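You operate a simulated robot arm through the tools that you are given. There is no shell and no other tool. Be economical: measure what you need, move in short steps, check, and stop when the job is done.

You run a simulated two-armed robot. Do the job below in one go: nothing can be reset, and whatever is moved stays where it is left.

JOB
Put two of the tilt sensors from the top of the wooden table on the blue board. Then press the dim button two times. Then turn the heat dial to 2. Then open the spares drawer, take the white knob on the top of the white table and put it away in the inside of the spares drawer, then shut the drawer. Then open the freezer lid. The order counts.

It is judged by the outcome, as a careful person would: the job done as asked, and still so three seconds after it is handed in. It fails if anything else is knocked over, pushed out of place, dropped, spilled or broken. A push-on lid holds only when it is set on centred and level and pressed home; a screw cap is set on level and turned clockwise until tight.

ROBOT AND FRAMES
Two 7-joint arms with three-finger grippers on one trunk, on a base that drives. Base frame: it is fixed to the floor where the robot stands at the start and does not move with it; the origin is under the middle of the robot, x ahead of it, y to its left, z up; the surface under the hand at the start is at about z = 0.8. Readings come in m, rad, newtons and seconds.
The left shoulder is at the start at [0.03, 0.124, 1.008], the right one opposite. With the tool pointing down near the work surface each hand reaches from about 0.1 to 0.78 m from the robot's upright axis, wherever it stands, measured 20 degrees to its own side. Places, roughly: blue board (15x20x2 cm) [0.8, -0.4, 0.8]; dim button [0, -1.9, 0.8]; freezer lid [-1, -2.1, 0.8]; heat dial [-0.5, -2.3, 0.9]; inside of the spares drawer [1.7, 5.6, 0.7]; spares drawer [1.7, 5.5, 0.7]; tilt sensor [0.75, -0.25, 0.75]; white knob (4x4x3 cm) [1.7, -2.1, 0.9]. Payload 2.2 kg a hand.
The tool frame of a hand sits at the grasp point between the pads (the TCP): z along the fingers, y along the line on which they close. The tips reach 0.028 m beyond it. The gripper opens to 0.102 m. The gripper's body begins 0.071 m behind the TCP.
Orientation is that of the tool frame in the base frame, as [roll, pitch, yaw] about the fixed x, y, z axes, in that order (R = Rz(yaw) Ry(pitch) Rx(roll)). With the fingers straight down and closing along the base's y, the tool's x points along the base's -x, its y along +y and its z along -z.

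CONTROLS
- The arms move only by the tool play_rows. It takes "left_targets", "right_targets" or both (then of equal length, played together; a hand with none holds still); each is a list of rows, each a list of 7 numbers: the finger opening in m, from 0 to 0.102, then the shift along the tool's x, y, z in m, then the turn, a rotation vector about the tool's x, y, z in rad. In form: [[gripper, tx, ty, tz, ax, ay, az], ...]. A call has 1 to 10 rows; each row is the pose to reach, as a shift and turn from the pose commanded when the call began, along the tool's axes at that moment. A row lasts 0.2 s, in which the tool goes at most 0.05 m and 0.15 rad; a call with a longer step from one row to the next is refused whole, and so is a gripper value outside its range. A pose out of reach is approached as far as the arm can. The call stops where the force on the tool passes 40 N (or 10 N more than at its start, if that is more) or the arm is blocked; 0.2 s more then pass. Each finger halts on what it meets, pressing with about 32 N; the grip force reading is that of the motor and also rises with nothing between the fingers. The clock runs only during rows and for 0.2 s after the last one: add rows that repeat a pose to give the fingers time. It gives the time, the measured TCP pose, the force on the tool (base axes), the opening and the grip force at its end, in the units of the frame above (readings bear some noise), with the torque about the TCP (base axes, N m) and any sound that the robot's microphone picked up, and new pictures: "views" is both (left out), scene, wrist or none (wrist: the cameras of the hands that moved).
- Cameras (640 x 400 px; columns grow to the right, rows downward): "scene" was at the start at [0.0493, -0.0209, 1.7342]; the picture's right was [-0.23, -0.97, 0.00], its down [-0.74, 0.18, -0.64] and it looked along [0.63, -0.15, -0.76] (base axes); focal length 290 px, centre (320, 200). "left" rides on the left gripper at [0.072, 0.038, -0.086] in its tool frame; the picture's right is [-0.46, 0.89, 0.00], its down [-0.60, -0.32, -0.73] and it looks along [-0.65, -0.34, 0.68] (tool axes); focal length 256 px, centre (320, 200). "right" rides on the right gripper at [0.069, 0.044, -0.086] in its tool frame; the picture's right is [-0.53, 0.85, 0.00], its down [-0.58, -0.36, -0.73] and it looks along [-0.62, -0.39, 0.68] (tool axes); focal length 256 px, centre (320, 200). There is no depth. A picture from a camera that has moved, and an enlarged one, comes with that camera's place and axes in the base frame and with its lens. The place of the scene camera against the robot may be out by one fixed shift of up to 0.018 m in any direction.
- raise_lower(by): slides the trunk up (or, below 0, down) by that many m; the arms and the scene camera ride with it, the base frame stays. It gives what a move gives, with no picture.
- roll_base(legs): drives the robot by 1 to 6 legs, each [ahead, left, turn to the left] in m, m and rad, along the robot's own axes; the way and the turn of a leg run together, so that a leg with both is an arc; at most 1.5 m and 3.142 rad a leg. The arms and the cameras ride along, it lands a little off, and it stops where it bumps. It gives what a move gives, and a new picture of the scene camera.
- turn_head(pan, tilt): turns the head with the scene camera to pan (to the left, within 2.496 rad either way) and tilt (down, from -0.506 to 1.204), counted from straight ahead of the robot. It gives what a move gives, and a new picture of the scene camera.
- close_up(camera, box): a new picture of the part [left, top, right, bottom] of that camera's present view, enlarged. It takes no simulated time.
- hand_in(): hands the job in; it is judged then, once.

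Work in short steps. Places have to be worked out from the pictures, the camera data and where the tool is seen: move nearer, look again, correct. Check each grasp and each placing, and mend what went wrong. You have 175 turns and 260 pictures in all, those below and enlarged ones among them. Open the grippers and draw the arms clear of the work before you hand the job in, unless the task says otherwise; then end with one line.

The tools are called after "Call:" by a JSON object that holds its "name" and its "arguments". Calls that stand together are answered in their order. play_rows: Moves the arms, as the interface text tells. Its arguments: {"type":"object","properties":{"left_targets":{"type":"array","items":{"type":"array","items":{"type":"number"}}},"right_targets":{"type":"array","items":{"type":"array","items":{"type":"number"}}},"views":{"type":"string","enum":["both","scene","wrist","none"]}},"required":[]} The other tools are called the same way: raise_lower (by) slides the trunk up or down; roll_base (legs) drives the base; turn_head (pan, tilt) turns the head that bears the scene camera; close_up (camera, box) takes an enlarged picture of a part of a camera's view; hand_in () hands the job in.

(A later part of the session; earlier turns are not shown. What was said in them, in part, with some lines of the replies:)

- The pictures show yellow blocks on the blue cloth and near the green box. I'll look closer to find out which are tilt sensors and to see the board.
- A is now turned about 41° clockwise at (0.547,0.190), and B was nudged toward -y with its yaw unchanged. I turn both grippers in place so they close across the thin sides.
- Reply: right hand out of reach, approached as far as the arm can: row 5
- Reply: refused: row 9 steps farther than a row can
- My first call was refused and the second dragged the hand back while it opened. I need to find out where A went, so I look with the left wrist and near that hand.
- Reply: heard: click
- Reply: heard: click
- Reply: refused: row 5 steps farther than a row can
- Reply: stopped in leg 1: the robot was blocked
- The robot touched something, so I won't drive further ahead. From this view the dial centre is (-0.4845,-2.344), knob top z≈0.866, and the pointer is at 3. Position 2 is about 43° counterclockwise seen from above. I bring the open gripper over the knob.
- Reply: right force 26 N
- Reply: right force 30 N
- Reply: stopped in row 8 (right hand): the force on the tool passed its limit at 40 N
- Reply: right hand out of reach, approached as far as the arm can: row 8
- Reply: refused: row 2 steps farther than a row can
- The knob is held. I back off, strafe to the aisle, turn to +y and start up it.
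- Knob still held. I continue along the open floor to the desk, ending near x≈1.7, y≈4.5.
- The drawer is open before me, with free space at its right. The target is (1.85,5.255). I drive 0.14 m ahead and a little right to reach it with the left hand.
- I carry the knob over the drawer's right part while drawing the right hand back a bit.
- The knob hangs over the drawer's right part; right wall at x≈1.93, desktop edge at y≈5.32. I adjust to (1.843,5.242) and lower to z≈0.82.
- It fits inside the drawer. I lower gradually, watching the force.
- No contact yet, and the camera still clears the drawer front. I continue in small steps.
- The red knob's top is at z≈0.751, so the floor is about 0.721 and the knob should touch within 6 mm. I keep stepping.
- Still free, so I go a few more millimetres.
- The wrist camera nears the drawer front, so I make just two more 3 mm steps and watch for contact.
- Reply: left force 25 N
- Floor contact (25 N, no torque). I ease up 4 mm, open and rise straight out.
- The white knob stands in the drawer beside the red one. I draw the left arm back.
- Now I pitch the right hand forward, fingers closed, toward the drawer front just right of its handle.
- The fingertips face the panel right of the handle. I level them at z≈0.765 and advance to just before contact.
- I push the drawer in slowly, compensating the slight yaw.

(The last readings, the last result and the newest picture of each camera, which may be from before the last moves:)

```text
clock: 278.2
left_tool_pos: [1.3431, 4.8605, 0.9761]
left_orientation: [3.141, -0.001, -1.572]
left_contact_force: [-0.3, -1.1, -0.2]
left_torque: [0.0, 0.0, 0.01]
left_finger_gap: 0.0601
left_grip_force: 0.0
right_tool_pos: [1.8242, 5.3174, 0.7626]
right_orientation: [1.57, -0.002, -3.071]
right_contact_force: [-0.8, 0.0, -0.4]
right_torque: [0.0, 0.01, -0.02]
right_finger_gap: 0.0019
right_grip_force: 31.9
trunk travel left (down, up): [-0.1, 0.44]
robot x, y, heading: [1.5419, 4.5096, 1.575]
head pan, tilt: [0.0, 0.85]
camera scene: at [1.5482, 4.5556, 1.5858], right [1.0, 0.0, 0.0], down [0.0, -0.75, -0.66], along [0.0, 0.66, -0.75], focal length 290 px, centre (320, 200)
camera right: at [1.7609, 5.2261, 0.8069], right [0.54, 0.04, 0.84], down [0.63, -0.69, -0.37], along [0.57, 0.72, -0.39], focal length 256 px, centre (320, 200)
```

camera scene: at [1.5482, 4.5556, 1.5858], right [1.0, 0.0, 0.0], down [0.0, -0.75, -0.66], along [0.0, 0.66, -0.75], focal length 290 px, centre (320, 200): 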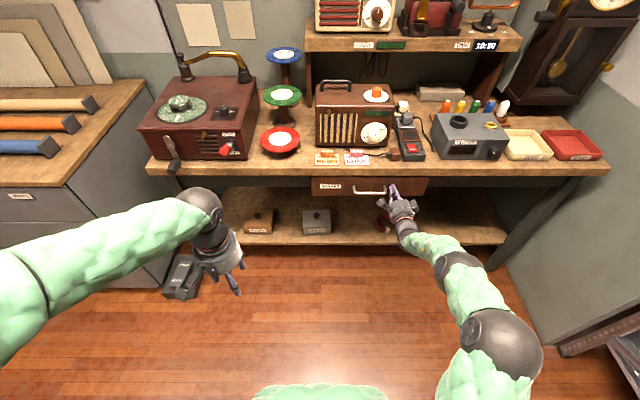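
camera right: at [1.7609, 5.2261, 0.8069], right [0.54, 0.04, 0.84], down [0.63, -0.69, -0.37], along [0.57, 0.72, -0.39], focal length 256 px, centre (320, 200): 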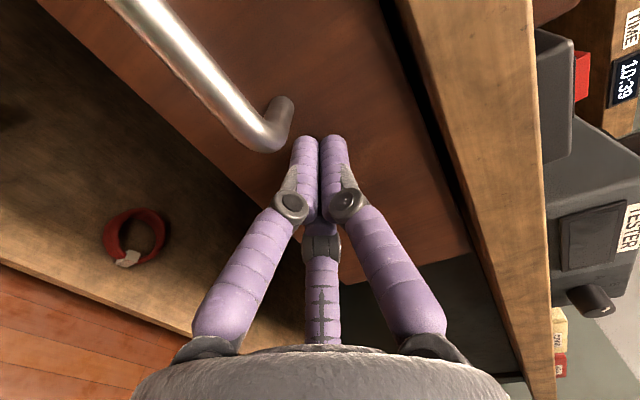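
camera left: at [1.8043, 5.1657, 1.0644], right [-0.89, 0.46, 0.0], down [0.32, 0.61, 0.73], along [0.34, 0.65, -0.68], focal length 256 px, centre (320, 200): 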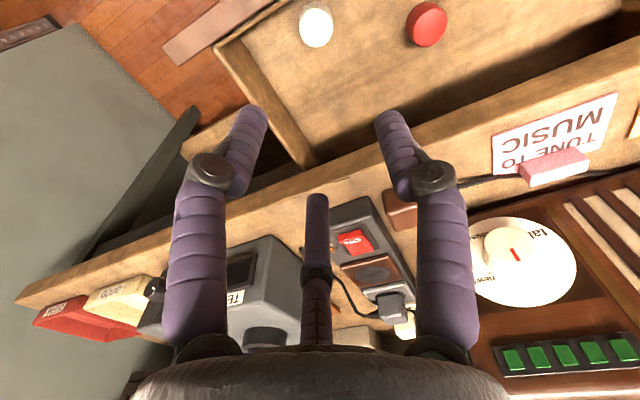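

The drawer is nearly shut. I keep pushing gently until it stops.

Call:
{"name": "play_rows", "arguments": {"right_targets": [[0.0, 0, 0, 0.008, 0, 0, 0], [0.0, -0.001, 0, 0.016, 0, 0, 0], [0.0, -0.001, 0, 0.022, 0, 0, 0], [0.0, -0.002, 0, 0.028, 0, 0, 0], [0.0, -0.002, 0, 0.034, 0, 0, 0], [0.0, -0.002, 0, 0.04, 0, 0, 0]], "views": "none"}}

Call:
{"name": "close_up", "arguments": {"camera": "scene", "box": [290, 140, 470, 250]}}

```text
clock: 279.4
left_tool_pos: [1.3427, 4.8567, 0.9769]
left_orientation: [3.141, 0.002, -1.573]
left_contact_force: [0.7, -0.4, 0.2]
left_torque: [0.02, 0.0, 0.01]
left_finger_gap: 0.0599
left_grip_force: 0.0
right_tool_pos: [1.825, 5.3441, 0.7621]
right_orientation: [1.568, -0.003, -3.067]
right_contact_force: [-1.2, -27.2, 10.7]
right_torque: [0.16, -0.1, -0.24]
right_finger_gap: 0.0016
right_grip_force: 31.2
trunk travel left (down, up): [-0.1, 0.44]
robot x, y, heading: [1.5449, 4.5088, 1.573]
head pan, tilt: [0.0, 0.85]
stopped in row 5 (right hand): the force on the tool passed its limit at 49 N (the readings are from after the stop); the commanded pose is now the measured one
```

```text
3.56 times, centred on (380, 195) of scene
camera zoom: at [1.5471, 4.5498, 1.5861], right [1.0, 0.0, 0.0], down [0.0, -0.75, -0.66], along [0.0, 0.66, -0.75], focal length 1032 px, centre (107, 218)
```

zoom: 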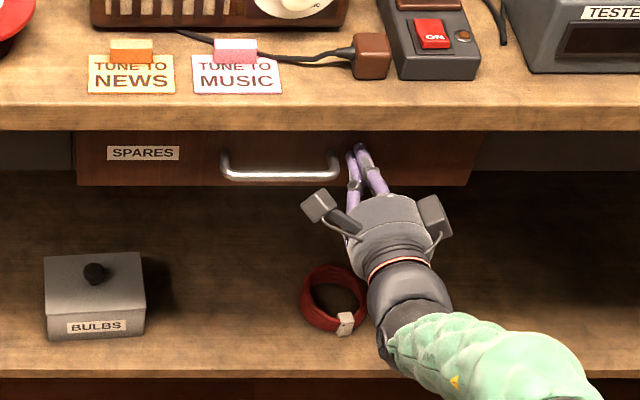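

The drawer hit its stop and is shut. I withdraw the right hand and return it to tool-down.

Call:
{"name": "play_rows", "arguments": {"right_targets": [[0.0, 0, 0, -0.04, 0, 0, 0], [0.0, 0, 0, -0.08, 0, 0, 0], [0.0, 0, 0, -0.12, 0, 0, 0], [0.0, 0, 0.02, -0.16, 0.14, 0, 0], [0.0, 0, 0.045, -0.2, 0.28, 0, 0], [0.0, 0, 0.07, -0.24, 0.42, 0, 0], [0.0, 0, 0.1, -0.275, 0.56, 0, 0], [0.0, -0.02, 0.13, -0.31, 0.7, 0, 0], [0.0, -0.04, 0.16, -0.33, 0.84, 0, 0], [0.0, -0.06, 0.19, -0.35, 0.98, 0, 0]], "views": "none"}}

Call:
{"name": "raise_lower", "arguments": {"by": 0.15}}

```text
refused: row 8 steps farther than a row can; nothing moved
```

```text
clock: 280.2
left_tool_pos: [1.3434, 4.8586, 1.0357]
left_orientation: [3.141, -0.002, -1.571]
left_contact_force: [0.0, -0.4, 0.4]
left_torque: [0.06, -0.02, 0.04]
left_finger_gap: 0.06
left_grip_force: 0.1
right_tool_pos: [1.8225, 5.3413, 0.8029]
right_orientation: [1.605, -0.012, -3.068]
right_contact_force: [2.3, 1.5, -6.3]
right_torque: [0.0, 0.05, 0.01]
right_finger_gap: 0.0022
right_grip_force: 31.0
trunk travel left (down, up): [-0.158, 0.382]
robot x, y, heading: [1.5434, 4.5114, 1.574]
head pan, tilt: [0.0, 0.85]
stopped: the force on the tool passed its limit at 54 N (the readings are from after the stop); the commanded pose is now the measured one
```

The move was refused, and the trunk raise then pressed the fingers lightly under the desktop before stopping. I lower the hand slightly and draw straight back.

Call:
{"name": "play_rows", "arguments": {"right_targets": [[0.0, 0, -0.015, 0, 0, 0, 0], [0.0, 0, -0.025, -0.02, 0, 0, 0], [0.0, 0, -0.025, -0.06, 0, 0, 0], [0.0, 0, -0.025, -0.1, 0, 0, 0], [0.0, 0, -0.025, -0.14, 0, 0, 0]], "views": "scene"}}

Call:
{"name": "close_up", "arguments": {"camera": "scene", "box": [260, 120, 460, 260]}}

```text
clock: 281.4
left_tool_pos: [1.3428, 4.8582, 1.0362]
left_orientation: [-3.141, 0.001, -1.573]
left_contact_force: [-0.8, -0.1, -1.0]
left_torque: [-0.02, -0.01, 0.0]
left_finger_gap: 0.0598
left_grip_force: 0.1
right_tool_pos: [1.8335, 5.2009, 0.7862]
right_orientation: [1.6, -0.012, -3.068]
right_contact_force: [0.0, -0.1, -0.1]
right_torque: [-0.02, -0.01, -0.01]
right_finger_gap: 0.0019
right_grip_force: 31.3
trunk travel left (down, up): [-0.158, 0.382]
robot x, y, heading: [1.5416, 4.508, 1.571]
head pan, tilt: [0.0, 0.85]
camera scene: at [1.5482, 4.554, 1.6443], right [1.0, 0.0, 0.0], down [0.0, -0.75, -0.66], along [0.0, 0.66, -0.75], focal length 290 px, centre (320, 200)
```

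scene: 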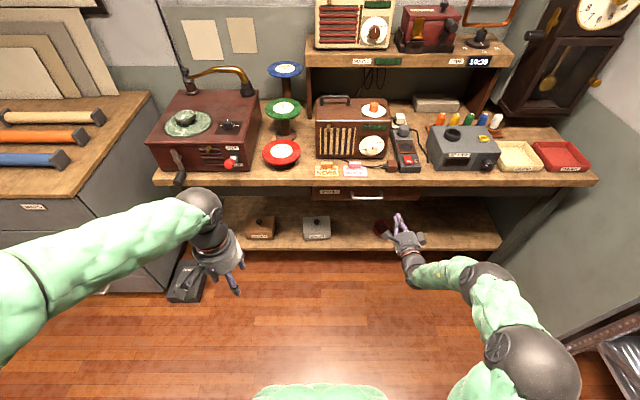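

```text
2.86 times, centred on (360, 190) of scene
camera zoom: at [1.5482, 4.554, 1.6443], right [1.0, 0.0, 0.0], down [0.0, -0.75, -0.66], along [0.0, 0.66, -0.75], focal length 829 px, centre (206, 229)
```

zoom: 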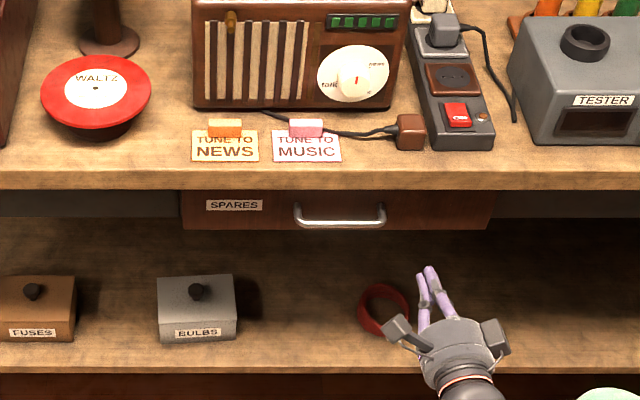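

Nothing is disturbed and the drawer is shut. I pitch the hand back down while drawing back.

Call:
{"name": "play_rows", "arguments": {"right_targets": [[0.0, 0, 0.0, -0.04, 0, 0, 0], [0.0, 0, 0.015, -0.08, 0.14, 0, 0], [0.0, 0, 0.035, -0.115, 0.28, 0, 0], [0.0, 0, 0.055, -0.15, 0.42, 0, 0], [0.0, 0, 0.08, -0.185, 0.56, 0, 0], [0.0, 0, 0.105, -0.22, 0.7, 0, 0], [0.0, 0, 0.13, -0.25, 0.84, 0, 0], [0.0, 0, 0.16, -0.28, 0.98, 0, 0], [0.0, 0, 0.19, -0.3, 1.12, 0, 0], [0.0, 0, 0.22, -0.32, 1.26, 0, 0]], "views": "none"}}

```text
clock: 283.6
left_tool_pos: [1.3422, 4.8574, 1.0357]
left_orientation: [3.141, 0.001, -1.572]
left_contact_force: [0.5, -0.2, -0.3]
left_torque: [0.02, 0.0, -0.03]
left_finger_gap: 0.06
left_grip_force: 0.1
right_tool_pos: [1.8571, 4.8882, 1.0154]
right_orientation: [2.864, -0.015, -3.068]
right_contact_force: [-0.4, 0.0, -0.2]
right_torque: [0.04, 0.02, 0.0]
right_finger_gap: 0.0022
right_grip_force: 31.5
right hand out of reach, approached as far as the arm can: row 8
trunk travel left (down, up): [-0.158, 0.382]
robot x, y, heading: [1.5462, 4.5107, 1.568]
head pan, tilt: [0.0, 0.85]
```

Levelling the tool fully.

Call:
{"name": "play_rows", "arguments": {"right_targets": [[0.02, 0, 0, 0, 0.14, 0, 0], [0.04, 0, 0, 0, 0.275, 0, 0]], "views": "none"}}

```text
clock: 284.2
left_tool_pos: [1.3431, 4.8588, 1.035]
left_orientation: [3.141, -0.002, -1.574]
left_contact_force: [0.3, 0.0, 0.1]
left_torque: [-0.03, -0.01, 0.01]
left_finger_gap: 0.0597
left_grip_force: 0.0
right_tool_pos: [1.8586, 4.8913, 1.0138]
right_orientation: [3.139, -0.012, -3.071]
right_contact_force: [0.6, -0.3, 0.7]
right_torque: [-0.02, 0.0, 0.0]
right_finger_gap: 0.0401
right_grip_force: 0.1
trunk travel left (down, up): [-0.158, 0.382]
robot x, y, heading: [1.5402, 4.5115, 1.576]
head pan, tilt: [0.0, 0.85]
```

I turn the right hand to its natural yaw, then raise the trunk for travel.

Call:
{"name": "play_rows", "arguments": {"right_targets": [[0.06, 0, 0, -0.01, 0, 0, -0.15], [0.06, 0, 0, -0.02, 0, 0, -0.3], [0.06, 0, 0, -0.03, 0, 0, -0.45], [0.06, 0, 0, -0.04, 0, 0, -0.6], [0.06, 0, 0, -0.05, 0, 0, -0.75], [0.06, 0, 0, -0.05, 0, 0, -0.9], [0.06, 0, 0, -0.05, 0, 0, -1.05], [0.06, 0, 0, -0.05, 0, 0, -1.2], [0.06, 0, 0, -0.05, 0, 0, -1.35], [0.06, 0, 0, -0.05, 0, 0, -1.5]], "views": "none"}}

Call:
{"name": "raise_lower", "arguments": {"by": 0.09}}

```text
clock: 286.4
left_tool_pos: [1.3411, 4.8592, 1.035]
left_orientation: [3.141, 0.0, -1.572]
left_contact_force: [-0.5, 0.1, 0.5]
left_torque: [0.01, 0.0, 0.01]
left_finger_gap: 0.0597
left_grip_force: 0.2
right_tool_pos: [1.8431, 4.8891, 1.0591]
right_orientation: [3.133, 0.005, -1.62]
right_contact_force: [-0.1, 0.8, 0.0]
right_torque: [0.03, -0.01, 0.02]
right_finger_gap: 0.0599
right_grip_force: 0.1
right hand out of reach, approached as far as the arm can: row 10
trunk travel left (down, up): [-0.158, 0.382]
robot x, y, heading: [1.5444, 4.5088, 1.571]
head pan, tilt: [0.0, 0.85]
```

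```text
clock: 287.7
left_tool_pos: [1.3429, 4.8591, 1.1247]
left_orientation: [3.141, 0.001, -1.573]
left_contact_force: [0.0, -0.6, 0.0]
left_torque: [0.02, 0.02, 0.02]
left_finger_gap: 0.06
left_grip_force: 0.0
right_tool_pos: [1.8437, 4.8893, 1.1477]
right_orientation: [3.134, 0.004, -1.621]
right_contact_force: [0.6, -0.2, -1.0]
right_torque: [-0.03, -0.01, -0.01]
right_finger_gap: 0.0598
right_grip_force: 0.0
trunk travel left (down, up): [-0.248, 0.292]
robot x, y, heading: [1.543, 4.5101, 1.572]
head pan, tilt: [0.0, 0.85]
```

Now I retrace the route back to the south aisle and turn to face -y.

Call:
{"name": "roll_base", "arguments": {"legs": [[-0.68, 1.3, 0], [-1.33, 0.42, 0], [-1.4, 0, 0], [-1.4, 0.02, 0], [-0.9, 0, 0], [0, 0, 3.13]]}}

Call:
{"name": "turn_head", "arguments": {"pan": -0.5, "tilt": 0.6}}

```text
clock: 326.4
left_tool_pos: [0.0619, -1.5597, 1.1262]
left_orientation: [-3.141, -0.001, 1.584]
left_contact_force: [0.4, -0.2, 0.2]
left_torque: [-0.02, -0.01, 0.01]
left_finger_gap: 0.0599
left_grip_force: 0.1
right_tool_pos: [-0.4375, -1.5961, 1.1461]
right_orientation: [3.132, 0.002, 1.534]
right_contact_force: [0.3, -0.6, 0.3]
right_torque: [0.0, -0.01, 0.02]
right_finger_gap: 0.06
right_grip_force: 0.1
trunk travel left (down, up): [-0.248, 0.292]
robot x, y, heading: [-0.1446, -1.2082, -1.558]
head pan, tilt: [0.0, 0.85]
camera scene: at [-0.139, -1.2625, 1.7343], right [-1.0, -0.01, 0.0], down [-0.01, 0.75, -0.66], along [0.01, -0.66, -0.75], focal length 290 px, centre (320, 200)
```

scene: 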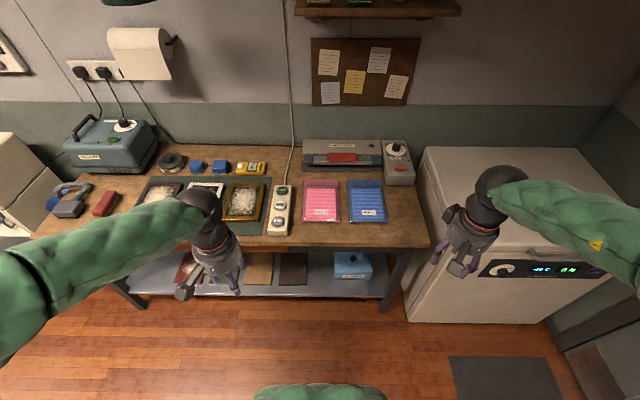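

```text
clock: 327.4
left_tool_pos: [0.0613, -1.5586, 1.1253]
left_orientation: [3.14, 0.001, 1.584]
left_contact_force: [1.1, 0.0, 0.9]
left_torque: [0.01, -0.03, -0.03]
left_finger_gap: 0.06
left_grip_force: 0.1
right_tool_pos: [-0.4372, -1.596, 1.1474]
right_orientation: [3.132, 0.004, 1.533]
right_contact_force: [0.1, -0.7, -0.4]
right_torque: [-0.01, 0.0, 0.0]
right_finger_gap: 0.0598
right_grip_force: 0.1
trunk travel left (down, up): [-0.248, 0.292]
robot x, y, heading: [-0.1417, -1.2118, -1.559]
head pan, tilt: [-0.499, 0.6]
camera scene: at [-0.1813, -1.2625, 1.7551], right [-0.88, 0.47, 0.0], down [0.26, 0.5, -0.82], along [-0.38, -0.73, -0.57], focal length 290 px, centre (320, 200)
```

scene: 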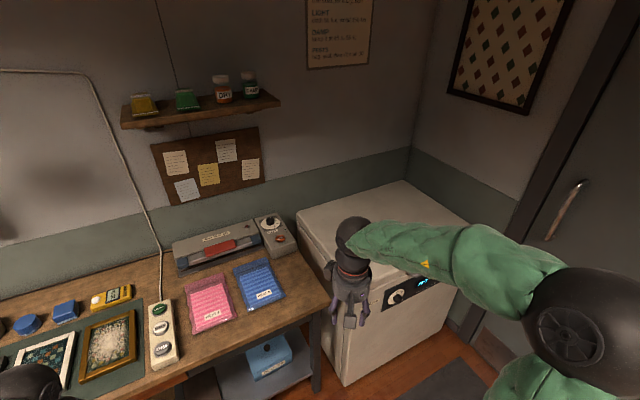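

I strafe right 0.6 m to stand in front of the freezer and look at its handle.

Call:
{"name": "roll_base", "arguments": {"legs": [[0, -0.6, -0.012]]}}

Call:
{"name": "turn_head", "arguments": {"pan": -0.3, "tilt": 0.8}}

```text
clock: 330.8
left_tool_pos: [-0.538, -1.5665, 1.1257]
left_orientation: [3.139, 0.0, 1.572]
left_contact_force: [0.2, -0.5, 0.1]
left_torque: [-0.03, -0.04, 0.04]
left_finger_gap: 0.0601
left_grip_force: 0.1
right_tool_pos: [-1.039, -1.5974, 1.1469]
right_orientation: [3.132, 0.004, 1.523]
right_contact_force: [-0.4, 0.5, -0.2]
right_torque: [0.01, -0.01, 0.01]
right_finger_gap: 0.0603
right_grip_force: 0.1
trunk travel left (down, up): [-0.248, 0.292]
robot x, y, heading: [-0.7392, -1.2137, -1.568]
head pan, tilt: [-0.499, 0.6]
camera scene: at [-0.7794, -1.2671, 1.7551], right [-0.88, 0.48, 0.0], down [0.27, 0.5, -0.82], along [-0.39, -0.73, -0.57], focal length 290 px, centre (320, 200)
```

scene: 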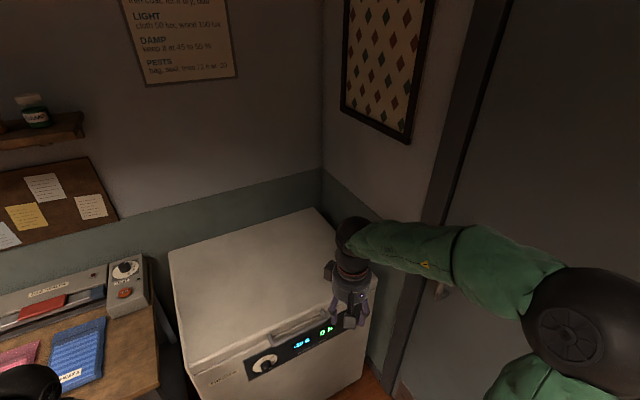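

```text
clock: 331.5
left_tool_pos: [-0.5377, -1.5663, 1.1248]
left_orientation: [3.14, 0.0, 1.57]
left_contact_force: [0.7, 0.4, 0.1]
left_torque: [0.0, 0.0, 0.0]
left_finger_gap: 0.0598
left_grip_force: 0.0
right_tool_pos: [-1.0385, -1.5979, 1.1481]
right_orientation: [3.132, 0.005, 1.523]
right_contact_force: [0.3, 0.9, 0.1]
right_torque: [0.0, 0.02, 0.01]
right_finger_gap: 0.0602
right_grip_force: 0.0
trunk travel left (down, up): [-0.248, 0.292]
robot x, y, heading: [-0.7399, -1.2155, -1.569]
head pan, tilt: [-0.3, 0.799]
camera scene: at [-0.7598, -1.2665, 1.7383], right [-0.96, 0.29, 0.0], down [0.21, 0.69, -0.7], along [-0.2, -0.67, -0.72], focal length 290 px, centre (320, 200)
```

scene: 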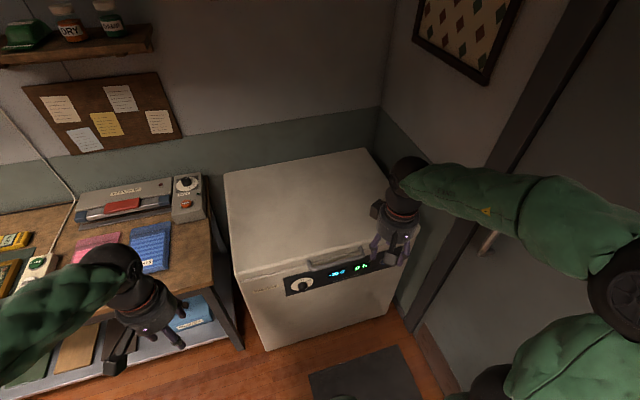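

Call:
{"name": "close_up", "arguments": {"camera": "scene", "box": [220, 140, 440, 310]}}

Call:
{"name": "close_up", "arguments": {"camera": "right", "box": [0, 0, 640, 400]}}

```text
2.35 times, centred on (330, 225) of scene
camera zoom: at [-0.7598, -1.2665, 1.7383], right [-0.96, 0.29, 0.0], down [0.21, 0.69, -0.7], along [-0.2, -0.67, -0.72], focal length 683 px, centre (296, 141)
```

zoom: 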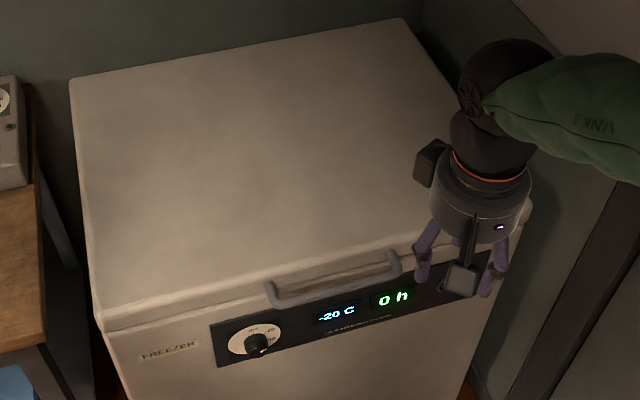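

```text
1.00 times, centred on (320, 200) of right (not enlarged: the box is as wide or as high as the picture)
camera zoom: at [-0.994, -1.5313, 1.2337], right [0.82, -0.57, 0.01], down [-0.4, -0.56, 0.73], along [-0.41, -0.6, -0.68], focal length 256 px, centre (320, 200)
```

zoom: 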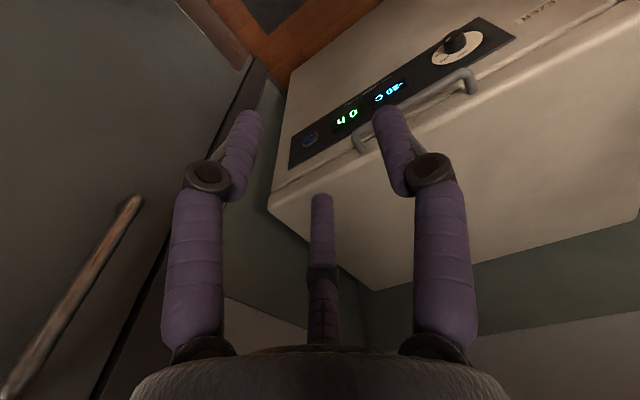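

The handle is a bar at about x -1.09…-0.89, y≈-1.78, z≈0.85, standing out from the lid's front. I'll hook it with a forward-pointing hand like the drawer. First I yaw the right hand.

Call:
{"name": "play_rows", "arguments": {"right_targets": [[0.06, 0, 0, 0, 0, 0, 0.15], [0.06, 0, 0, 0, 0, 0, 0.3], [0.06, 0, 0, 0, 0, 0, 0.45], [0.06, 0, 0, 0, 0, 0, 0.6], [0.06, 0, 0, 0, 0, 0, 0.75], [0.06, 0, 0, 0, 0, 0, 0.9], [0.06, 0, 0, 0, 0, 0, 1.05], [0.06, 0, 0, 0, 0, 0, 1.2], [0.06, 0, 0, 0, 0, 0, 1.35], [0.06, 0, 0, 0, 0, 0, 1.5]], "views": "none"}}

```text
clock: 333.7
left_tool_pos: [-0.5375, -1.5654, 1.1242]
left_orientation: [3.141, 0.0, 1.571]
left_contact_force: [0.2, 0.8, -0.2]
left_torque: [0.0, -0.01, 0.01]
left_finger_gap: 0.0598
left_grip_force: 0.1
right_tool_pos: [-1.0393, -1.5984, 1.146]
right_orientation: [3.137, -0.009, 0.022]
right_contact_force: [-0.3, -0.4, -0.2]
right_torque: [-0.02, -0.04, 0.02]
right_finger_gap: 0.0601
right_grip_force: 0.0
trunk travel left (down, up): [-0.248, 0.292]
robot x, y, heading: [-0.7415, -1.2193, -1.568]
head pan, tilt: [-0.3, 0.799]
```

Now I pitch it forward in front of the freezer, coming down to about z 0.93.

Call:
{"name": "play_rows", "arguments": {"right_targets": [[0.06, 0.005, 0.006, 0.02, -0.15, 0, 0], [0.06, 0.01, 0.012, 0.04, -0.3, 0, 0], [0.06, 0.015, 0.018, 0.06, -0.45, 0, 0], [0.06, 0.02, 0.024, 0.08, -0.6, 0, 0], [0.06, 0.025, 0.03, 0.1, -0.75, 0, 0], [0.06, 0.03, 0.036, 0.12, -0.9, 0, 0], [0.06, 0.035, 0.042, 0.14, -1.05, 0, 0], [0.06, 0.04, 0.048, 0.16, -1.2, 0, 0], [0.06, 0.045, 0.054, 0.18, -1.35, 0, 0], [0.06, 0.05, 0.06, 0.2, -1.5, 0, 0]], "views": "both"}}

```text
clock: 335.9
left_tool_pos: [-0.5393, -1.5671, 1.1239]
left_orientation: [3.139, -0.001, 1.57]
left_contact_force: [-0.3, -1.0, 0.6]
left_torque: [0.02, -0.06, 0.0]
left_finger_gap: 0.0598
left_grip_force: 0.1
right_tool_pos: [-0.9872, -1.6593, 0.9472]
right_orientation: [1.638, -0.01, 0.02]
right_contact_force: [-0.8, -0.4, 0.0]
right_torque: [-0.04, 0.02, 0.05]
right_finger_gap: 0.06
right_grip_force: 0.1
right hand out of reach, approached as far as the arm can: row 7
trunk travel left (down, up): [-0.248, 0.292]
robot x, y, heading: [-0.7401, -1.2149, -1.569]
head pan, tilt: [-0.3, 0.799]
camera scene: at [-0.7617, -1.2689, 1.738], right [-0.96, 0.29, 0.0], down [0.21, 0.69, -0.7], along [-0.2, -0.67, -0.72], focal length 290 px, centre (320, 200)
camera right: at [-0.923, -1.5748, 0.9963], right [-0.54, -0.07, 0.84], down [-0.59, 0.74, -0.32], along [-0.6, -0.67, -0.44], focal length 256 px, centre (320, 200)
```

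scene: 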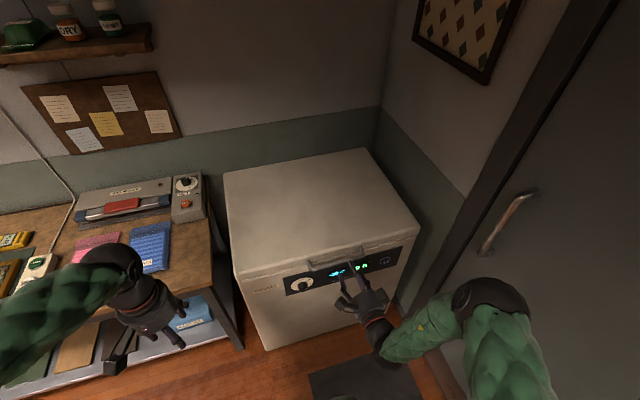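
right: 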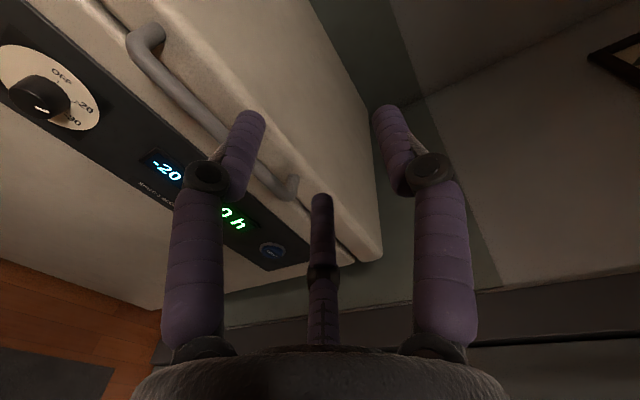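

The bar triangulates to y≈-1.797, z≈0.82, x from -1.09 to -0.89. I come down level with it, still 9 cm short.

Call:
{"name": "play_rows", "arguments": {"right_targets": [[0.06, 0, -0.032, 0.012, -0.03, 0, 0], [0.06, 0, -0.064, 0.024, -0.067, 0, 0], [0.06, 0, -0.095, 0.036, -0.067, 0, 0], [0.06, -0.002, -0.1235, 0.05, -0.067, 0, 0]], "views": "both"}}

Call:
{"name": "close_up", "arguments": {"camera": "scene", "box": [260, 220, 440, 350]}}

```text
clock: 336.9
left_tool_pos: [-0.5375, -1.5659, 1.1257]
left_orientation: [3.14, -0.001, 1.571]
left_contact_force: [0.7, -0.8, 0.4]
left_torque: [0.02, 0.03, -0.01]
left_finger_gap: 0.0601
left_grip_force: 0.0
right_tool_pos: [-0.9864, -1.6989, 0.8222]
right_orientation: [1.57, -0.01, 0.021]
right_contact_force: [0.7, 0.0, -0.1]
right_torque: [-0.01, -0.01, 0.02]
right_finger_gap: 0.0597
right_grip_force: 0.2
trunk travel left (down, up): [-0.248, 0.292]
robot x, y, heading: [-0.7396, -1.2179, -1.571]
head pan, tilt: [-0.3, 0.799]
camera scene: at [-0.7603, -1.267, 1.7383], right [-0.96, 0.29, 0.0], down [0.21, 0.69, -0.7], along [-0.2, -0.67, -0.72], focal length 290 px, centre (320, 200)
camera right: at [-0.9213, -1.6122, 0.8656], right [-0.54, -0.01, 0.84], down [-0.59, 0.72, -0.37], along [-0.6, -0.7, -0.4], focal length 256 px, centre (320, 200)
```

scene: 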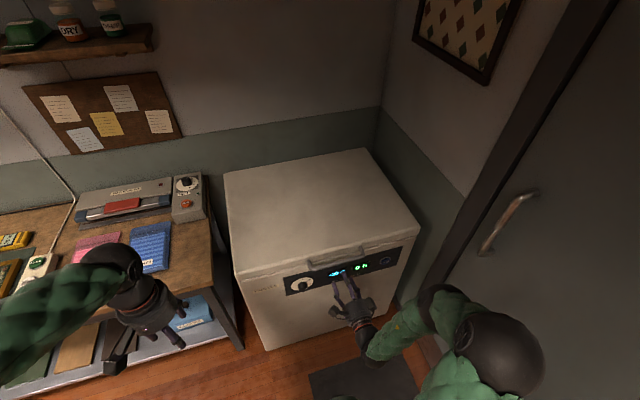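
right: 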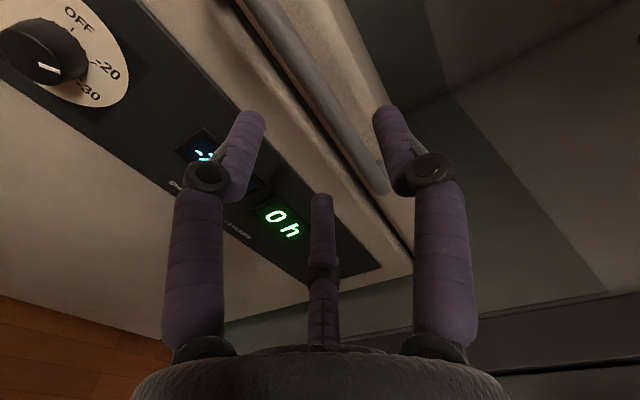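

```text
3.08 times, centred on (350, 285) of scene
camera zoom: at [-0.7603, -1.267, 1.7383], right [-0.96, 0.29, 0.0], down [0.21, 0.69, -0.7], along [-0.2, -0.67, -0.72], focal length 893 px, centre (228, -62)
```

zoom: 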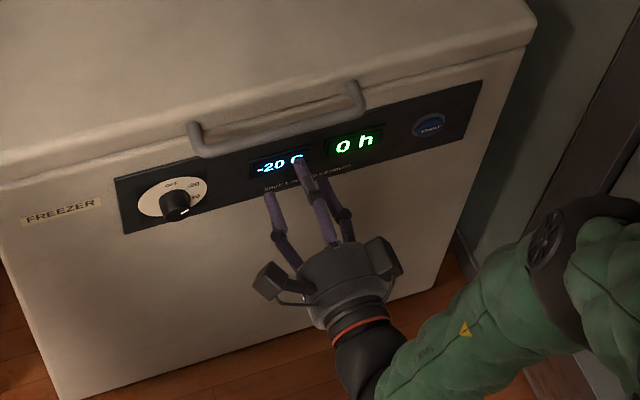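

Better triangulation puts the bar at y≈-1.775, z≈0.826. I advance so it lies between the fingers about 1 cm past the TCP.

Call:
{"name": "play_rows", "arguments": {"right_targets": [[0.055, 0, 0.002, 0.025, 0, 0, 0], [0.05, 0, 0.004, 0.05, 0, 0, 0], [0.05, 0, 0.004, 0.066, 0, 0, 0]], "views": "both"}}

Call:
{"name": "close_up", "arguments": {"camera": "scene", "box": [260, 220, 440, 350]}}

```text
clock: 337.7
left_tool_pos: [-0.5382, -1.5667, 1.1257]
left_orientation: [-3.141, -0.003, 1.571]
left_contact_force: [0.2, 0.0, 0.0]
left_torque: [0.01, -0.02, -0.02]
left_finger_gap: 0.06
left_grip_force: 0.0
right_tool_pos: [-0.9839, -1.7664, 0.825]
right_orientation: [1.572, -0.009, 0.022]
right_contact_force: [-1.4, -0.8, -3.0]
right_torque: [0.05, 0.05, -0.05]
right_finger_gap: 0.0507
right_grip_force: 0.6
trunk travel left (down, up): [-0.248, 0.292]
robot x, y, heading: [-0.7419, -1.2146, -1.567]
head pan, tilt: [-0.3, 0.799]
camera scene: at [-0.7602, -1.2672, 1.7382], right [-0.96, 0.29, 0.0], down [0.21, 0.69, -0.7], along [-0.2, -0.67, -0.72], focal length 290 px, centre (320, 200)
camera right: at [-0.9193, -1.6784, 0.8694], right [-0.54, -0.01, 0.84], down [-0.59, 0.72, -0.37], along [-0.6, -0.7, -0.4], focal length 256 px, centre (320, 200)
```

scene: 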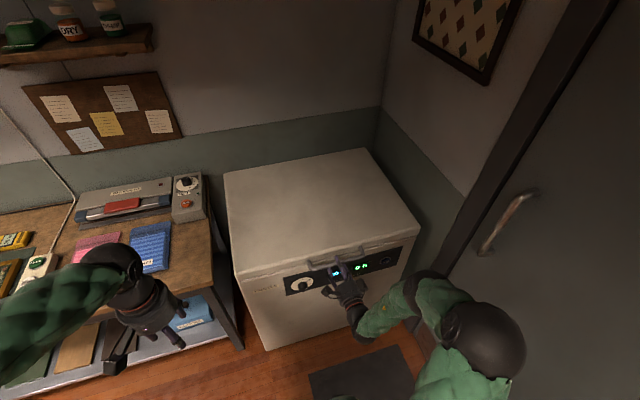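
right: 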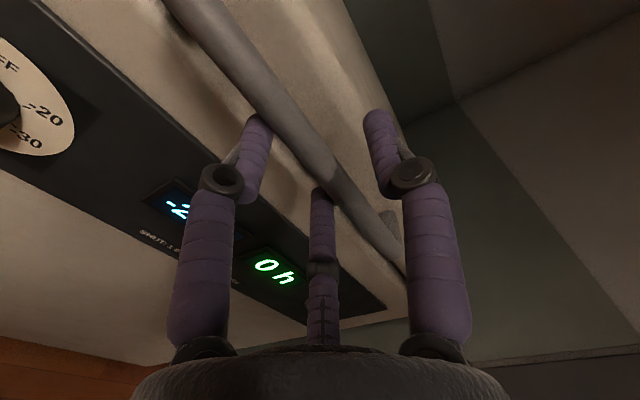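

```text
3.08 times, centred on (350, 285) of scene
camera zoom: at [-0.7602, -1.2672, 1.7382], right [-0.96, 0.29, 0.0], down [0.21, 0.69, -0.7], along [-0.2, -0.67, -0.72], focal length 893 px, centre (228, -62)
```

zoom: 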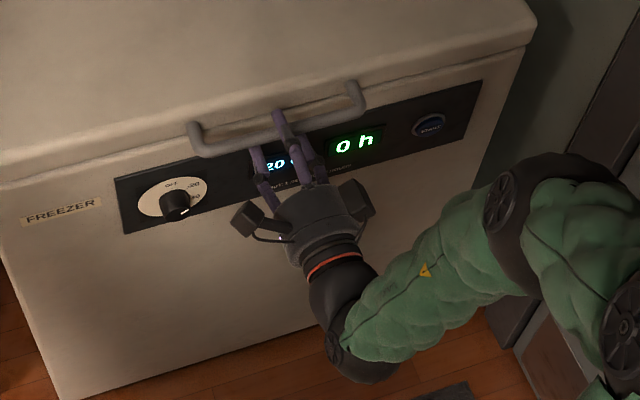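

The bar lies between the fingers. I close loosely to about 2.2 cm so it is captured but can turn, and begin lifting along the hinge arc.

Call:
{"name": "play_rows", "arguments": {"right_targets": [[0.03, 0, 0, 0.0, 0, 0, 0], [0.022, 0, 0, 0, 0, 0, 0], [0.022, 0, 0.01, 0.0, 0, 0, 0], [0.022, 0, 0.02, 0.0003, 0, 0, 0], [0.022, 0, 0.04, 0.0014, 0, 0, 0], [0.022, 0, 0.069, 0.004, 0, 0, 0], [0.022, 0, 0.108, 0.01, 0, 0, 0]], "views": "both"}}

```text
clock: 339.3
left_tool_pos: [-0.5378, -1.5691, 1.1246]
left_orientation: [3.141, -0.002, 1.573]
left_contact_force: [0.2, 0.1, -0.5]
left_torque: [0.05, -0.01, -0.01]
left_finger_gap: 0.06
left_grip_force: 0.0
right_tool_pos: [-0.9828, -1.778, 0.9336]
right_orientation: [1.571, -0.005, 0.023]
right_contact_force: [16.4, -26.2, -6.4]
right_torque: [0.07, 0.64, -0.4]
right_finger_gap: 0.0252
right_grip_force: 45.0
trunk travel left (down, up): [-0.248, 0.292]
robot x, y, heading: [-0.7427, -1.2187, -1.567]
head pan, tilt: [-0.3, 0.799]
camera scene: at [-0.7577, -1.2714, 1.7382], right [-0.96, 0.29, 0.0], down [0.21, 0.69, -0.7], along [-0.2, -0.66, -0.72], focal length 290 px, centre (320, 200)
camera right: at [-0.9183, -1.6918, 0.9778], right [-0.54, -0.01, 0.84], down [-0.59, 0.72, -0.37], along [-0.6, -0.7, -0.39], focal length 256 px, centre (320, 200)
```

scene: 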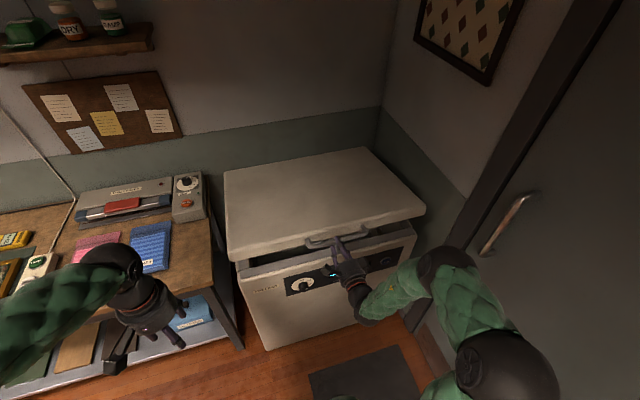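
right: 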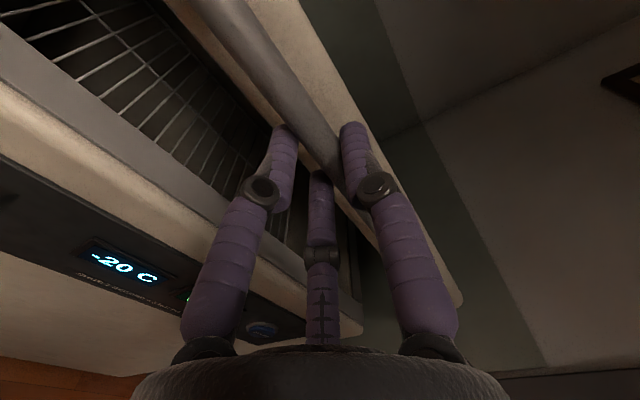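

The lid is rising. I loosen slightly to reduce side load and follow the arc to about 35°.

Call:
{"name": "play_rows", "arguments": {"right_targets": [[0.034, 0, 0, 0.004, 0, 0, 0], [0.034, 0, 0.038, 0.013, 0, 0, 0], [0.034, 0, 0.076, 0.025, 0, 0, 0], [0.034, 0, 0.113, 0.039, 0, 0, 0], [0.034, 0, 0.149, 0.056, 0, 0, 0], [0.034, 0, 0.183, 0.075, 0, 0, 0], [0.034, 0, 0.216, 0.097, 0, 0, 0]], "views": "both"}}

```text
clock: 340.9
left_tool_pos: [-0.5375, -1.5669, 1.1253]
left_orientation: [3.141, 0.0, 1.572]
left_contact_force: [-0.1, -0.8, -0.6]
left_torque: [-0.01, -0.02, -0.02]
left_finger_gap: 0.0598
left_grip_force: 0.1
right_tool_pos: [-0.9836, -1.8703, 1.1503]
right_orientation: [1.57, -0.009, 0.024]
right_contact_force: [-0.5, 0.1, -0.4]
right_torque: [-0.06, 0.04, -0.04]
right_finger_gap: 0.0339
right_grip_force: 0.1
trunk travel left (down, up): [-0.248, 0.292]
robot x, y, heading: [-0.7404, -1.2134, -1.569]
head pan, tilt: [-0.3, 0.799]
camera scene: at [-0.7595, -1.2659, 1.7383], right [-0.96, 0.29, 0.0], down [0.21, 0.69, -0.7], along [-0.2, -0.67, -0.72], focal length 290 px, centre (320, 200)
camera right: at [-0.9191, -1.7839, 1.194], right [-0.54, -0.01, 0.84], down [-0.59, 0.72, -0.37], along [-0.6, -0.7, -0.4], focal length 256 px, centre (320, 200)
```

scene: 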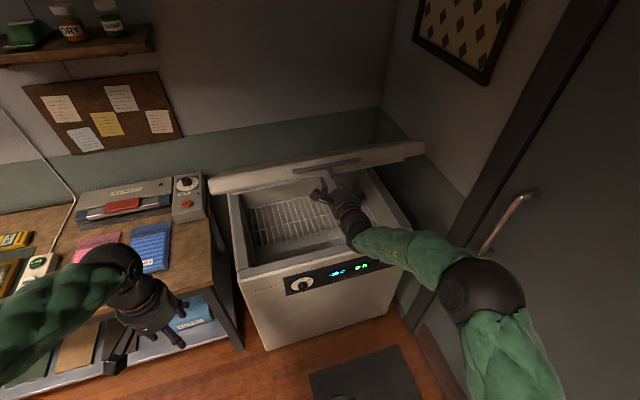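
right: 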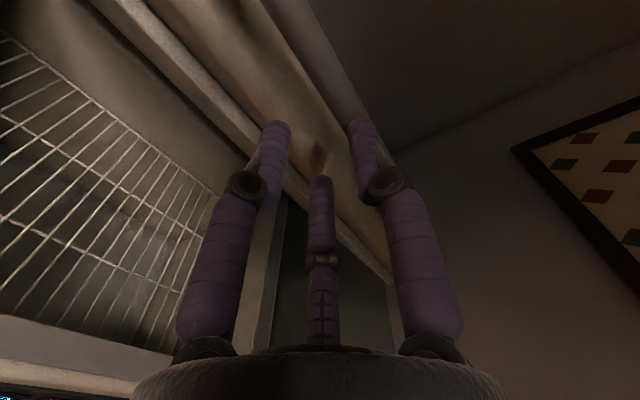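

The lid now stays up by itself at about 35–40°, with the fingers clear of the bar. I look closer at how they sit.

Call:
{"name": "close_up", "arguments": {"camera": "scene", "box": [200, 120, 440, 280]}}

Call:
{"name": "close_up", "arguments": {"camera": "right", "box": [160, 20, 480, 240]}}

```text
2.50 times, centred on (320, 200) of scene
camera zoom: at [-0.7595, -1.2659, 1.7383], right [-0.96, 0.29, 0.0], down [0.21, 0.69, -0.7], along [-0.2, -0.67, -0.72], focal length 726 px, centre (320, 200)
```

zoom: 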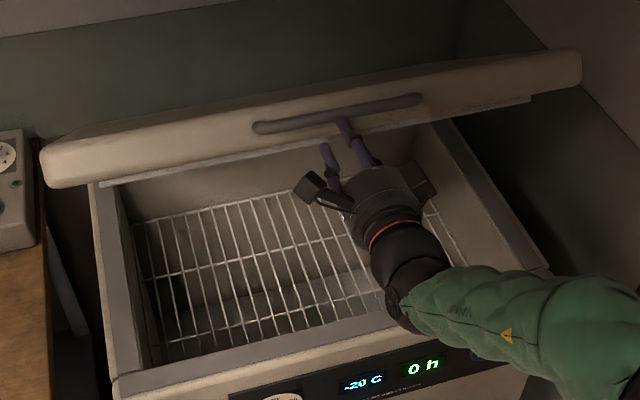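

```text
1.82 times, centred on (320, 130) of right
camera zoom: at [-0.9191, -1.7839, 1.194], right [-0.54, -0.01, 0.84], down [-0.59, 0.72, -0.37], along [-0.6, -0.7, -0.4], focal length 465 px, centre (320, 327)
```

zoom: 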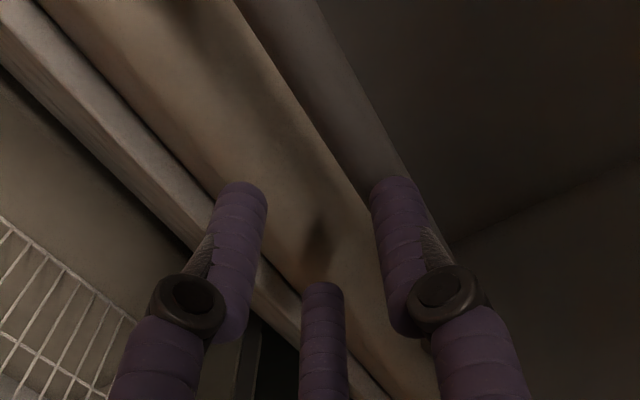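

The lid is at about 37° and holds. I continue pushing it along the arc toward 55°.

Call:
{"name": "play_rows", "arguments": {"right_targets": [[0.034, 0, 0.034, 0.025, 0, 0, 0], [0.034, 0, 0.066, 0.054, 0, 0, 0], [0.034, 0, 0.095, 0.086, 0, 0, 0], [0.034, 0, 0.124, 0.12, 0, 0, 0], [0.034, 0, 0.15, 0.156, 0, 0, 0]], "views": "both"}}

```text
clock: 342.1
left_tool_pos: [-0.5375, -1.5664, 1.1247]
left_orientation: [-3.141, -0.002, 1.57]
left_contact_force: [0.5, -1.3, -1.0]
left_torque: [-0.02, 0.0, 0.03]
left_finger_gap: 0.0601
left_grip_force: 0.1
right_tool_pos: [-0.979, -2.0297, 1.2998]
right_orientation: [1.574, -0.009, 0.022]
right_contact_force: [0.5, -1.0, -1.2]
right_torque: [-0.02, -0.06, -0.02]
right_finger_gap: 0.0339
right_grip_force: 0.2
trunk travel left (down, up): [-0.248, 0.292]
robot x, y, heading: [-0.7404, -1.2164, -1.571]
head pan, tilt: [-0.3, 0.799]
camera scene: at [-0.7596, -1.2678, 1.7383], right [-0.96, 0.29, 0.0], down [0.21, 0.69, -0.7], along [-0.2, -0.67, -0.72], focal length 290 px, centre (320, 200)
camera right: at [-0.9149, -1.942, 1.3439], right [-0.54, -0.01, 0.84], down [-0.59, 0.72, -0.37], along [-0.6, -0.7, -0.4], focal length 256 px, centre (320, 200)
```

scene: 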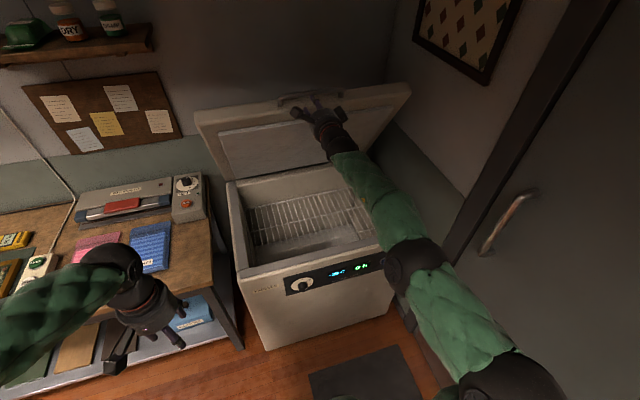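
right: 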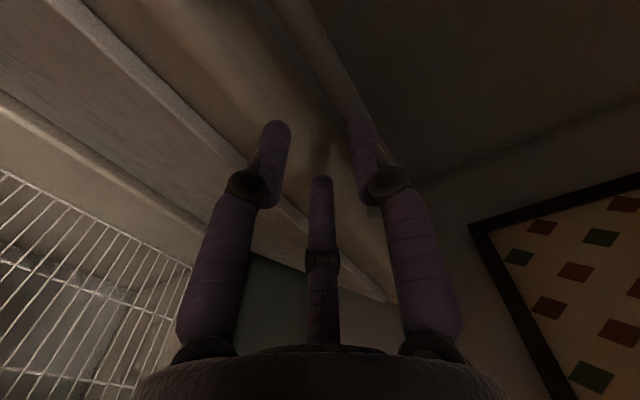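

It now stands at about 58° and holds. I push it further back as far as reach allows.

Call:
{"name": "play_rows", "arguments": {"right_targets": [[0.034, 0, 0.022, 0.037, 0, 0, 0], [0.034, 0, 0.04, 0.075, 0, 0, 0], [0.034, 0, 0.054, 0.115, 0, 0, 0]], "views": "scene"}}

```text
clock: 342.9
left_tool_pos: [-0.5371, -1.5713, 1.1227]
left_orientation: [3.142, -0.006, 1.57]
left_contact_force: [0.7, -0.9, 0.2]
left_torque: [0.17, 0.0, 0.01]
left_finger_gap: 0.06
left_grip_force: 0.1
right_tool_pos: [-0.983, -2.147, 1.3617]
right_orientation: [1.558, -0.008, 0.018]
right_contact_force: [-3.5, 0.1, 10.1]
right_torque: [0.89, 0.04, 0.37]
right_finger_gap: 0.0342
right_grip_force: 0.1
trunk travel left (down, up): [-0.248, 0.292]
robot x, y, heading: [-0.7404, -1.2169, -1.567]
head pan, tilt: [-0.3, 0.799]
camera scene: at [-0.7584, -1.2734, 1.7384], right [-0.96, 0.29, 0.0], down [0.21, 0.69, -0.69], along [-0.2, -0.66, -0.72], focal length 290 px, centre (320, 200)
```

scene: 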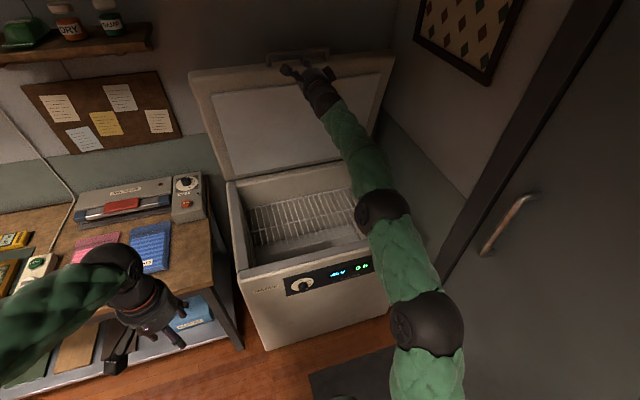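

The lid stands at about 75°. Before withdrawing I check that no finger is hooked behind the bar.

Call:
{"name": "close_up", "arguments": {"camera": "scene", "box": [240, 30, 400, 150]}}

Call:
{"name": "close_up", "arguments": {"camera": "right", "box": [0, 0, 640, 400]}}

```text
3.33 times, centred on (320, 90) of scene
camera zoom: at [-0.7584, -1.2734, 1.7384], right [-0.96, 0.29, 0.0], down [0.21, 0.69, -0.69], along [-0.2, -0.66, -0.72], focal length 967 px, centre (320, 567)
```

zoom: 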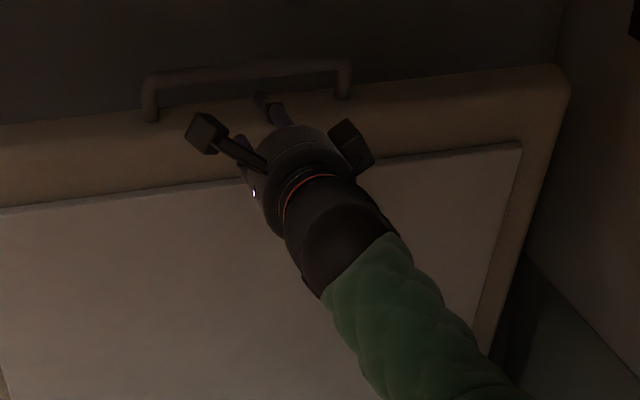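

```text
1.00 times, centred on (320, 200) of right (not enlarged: the box is as wide or as high as the picture)
camera zoom: at [-0.917, -2.0598, 1.4049], right [-0.54, 0.0, 0.84], down [-0.59, 0.72, -0.38], along [-0.6, -0.7, -0.39], focal length 256 px, centre (320, 200)
```

zoom: 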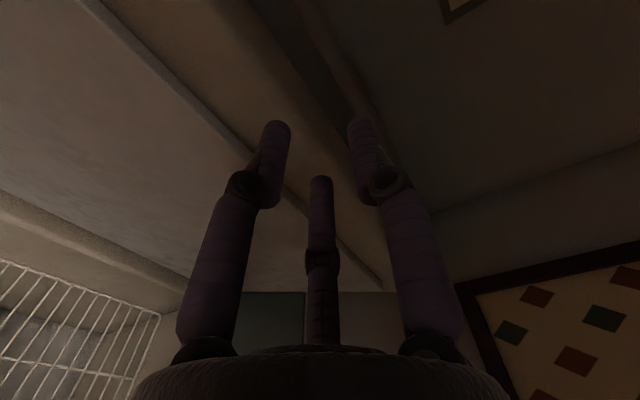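

The fingers pass under the bar along their own axis, so a straight pull back slides them out. I withdraw slowly and watch the lid.

Call:
{"name": "play_rows", "arguments": {"right_targets": [[0.034, 0, 0, -0.02, 0, 0, 0], [0.034, 0, 0, -0.045, 0, 0, 0], [0.034, 0, 0, -0.08, 0, 0, 0], [0.034, 0, 0, -0.12, 0, 0, 0]], "views": "scene"}}

```text
clock: 343.9
left_tool_pos: [-0.5386, -1.5642, 1.1251]
left_orientation: [-3.141, 0.001, 1.574]
left_contact_force: [-0.4, 0.8, -0.6]
left_torque: [-0.06, -0.01, 0.0]
left_finger_gap: 0.0599
left_grip_force: 0.1
right_tool_pos: [-0.9832, -2.0191, 1.3559]
right_orientation: [1.569, -0.006, 0.023]
right_contact_force: [-0.3, 0.9, 0.4]
right_torque: [0.02, 0.01, -0.02]
right_finger_gap: 0.0339
right_grip_force: 0.0
trunk travel left (down, up): [-0.248, 0.292]
robot x, y, heading: [-0.7376, -1.2139, -1.569]
head pan, tilt: [-0.3, 0.799]
camera scene: at [-0.7602, -1.2642, 1.7384], right [-0.96, 0.29, 0.0], down [0.21, 0.68, -0.7], along [-0.2, -0.67, -0.72], focal length 290 px, centre (320, 200)
```

scene: 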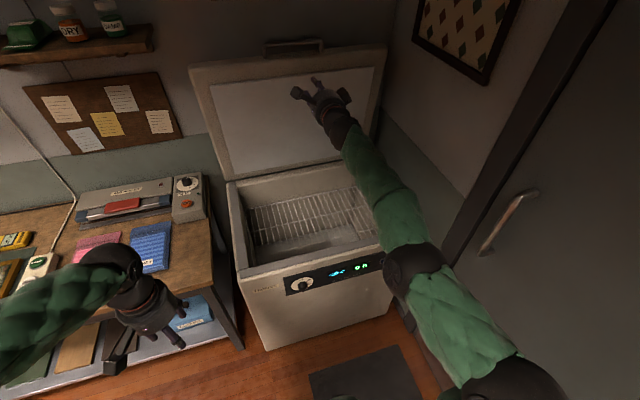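

The lid stays open on its own. I draw the right hand back clear of the freezer and open it.

Call:
{"name": "play_rows", "arguments": {"right_targets": [[0.05, 0, 0, -0.045, 0, 0, 0], [0.06, 0, 0, -0.09, 0, 0, 0], [0.07, 0, -0.015, -0.13, 0, 0, 0], [0.08, 0, -0.03, -0.17, 0, 0, 0], [0.08, 0, -0.045, -0.21, 0, 0, 0], [0.08, 0, -0.06, -0.25, 0, 0, 0], [0.08, 0, -0.075, -0.29, 0, 0, 0], [0.08, 0, -0.09, -0.33, 0, 0, 0], [0.08, 0, -0.1, -0.37, 0, 0, 0]], "views": "none"}}

Call:
{"name": "roll_base", "arguments": {"legs": [[-0.15, 0, 0]]}}

Call:
{"name": "close_up", "arguments": {"camera": "scene", "box": [140, 120, 240, 220]}}

```text
clock: 345.9
left_tool_pos: [-0.5366, -1.5639, 1.1259]
left_orientation: [3.141, 0.001, 1.572]
left_contact_force: [-0.1, -0.6, 0.2]
left_torque: [0.01, 0.02, 0.02]
left_finger_gap: 0.06
left_grip_force: 0.0
right_tool_pos: [-0.9898, -1.6514, 1.2538]
right_orientation: [1.568, -0.01, 0.024]
right_contact_force: [0.3, 0.3, 1.1]
right_torque: [-0.04, 0.0, 0.0]
right_finger_gap: 0.0802
right_grip_force: 0.0
right hand out of reach, approached as far as the arm can: row 2
trunk travel left (down, up): [-0.248, 0.292]
robot x, y, heading: [-0.7412, -1.2162, -1.568]
head pan, tilt: [-0.3, 0.799]
```

```text
clock: 347.3
left_tool_pos: [-0.5383, -1.4154, 1.1255]
left_orientation: [3.141, 0.001, 1.568]
left_contact_force: [-0.9, 1.8, 0.1]
left_torque: [-0.03, -0.02, -0.04]
left_finger_gap: 0.0599
left_grip_force: 0.1
right_tool_pos: [-0.9919, -1.5029, 1.2529]
right_orientation: [1.567, -0.008, 0.02]
right_contact_force: [0.3, 0.3, -0.3]
right_torque: [-0.03, -0.01, 0.01]
right_finger_gap: 0.0798
right_grip_force: 0.0
trunk travel left (down, up): [-0.248, 0.292]
robot x, y, heading: [-0.7427, -1.0648, -1.569]
head pan, tilt: [-0.3, 0.799]
camera scene: at [-0.7604, -1.1156, 1.7384], right [-0.96, 0.29, 0.0], down [0.21, 0.68, -0.7], along [-0.21, -0.67, -0.72], focal length 290 px, centre (320, 200)
```

scene: 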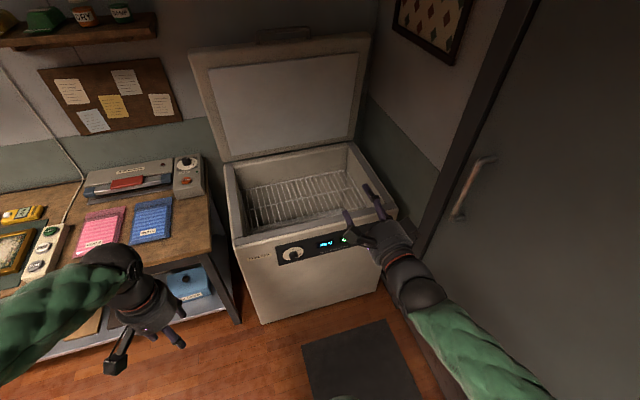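

```text
4.00 times, centred on (190, 170) of scene
camera zoom: at [-0.7604, -1.1156, 1.7384], right [-0.96, 0.29, 0.0], down [0.21, 0.68, -0.7], along [-0.21, -0.67, -0.72], focal length 1161 px, centre (840, 320)
```

zoom: 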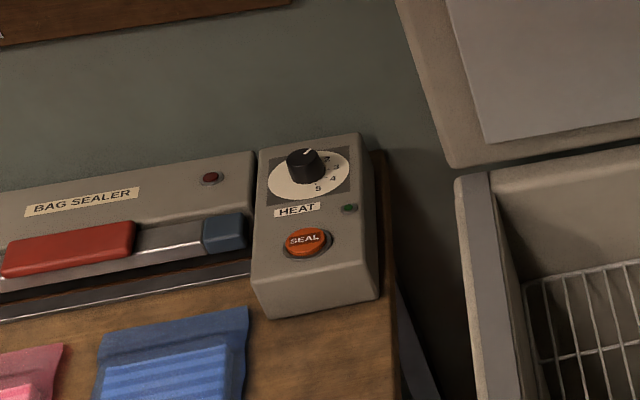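

The lid stands open and steady, the dial is still on 2, and both arms are clear with empty grippers, so I hand the job in.

Call:
{"name": "hand_in", "arguments": {}}

```text
The job is handed in.
```

I did all five steps in the order asked and handed the job in; tilt sensor A was accidentally dragged off the board mid-job, stayed upright reading OK, and went back on.
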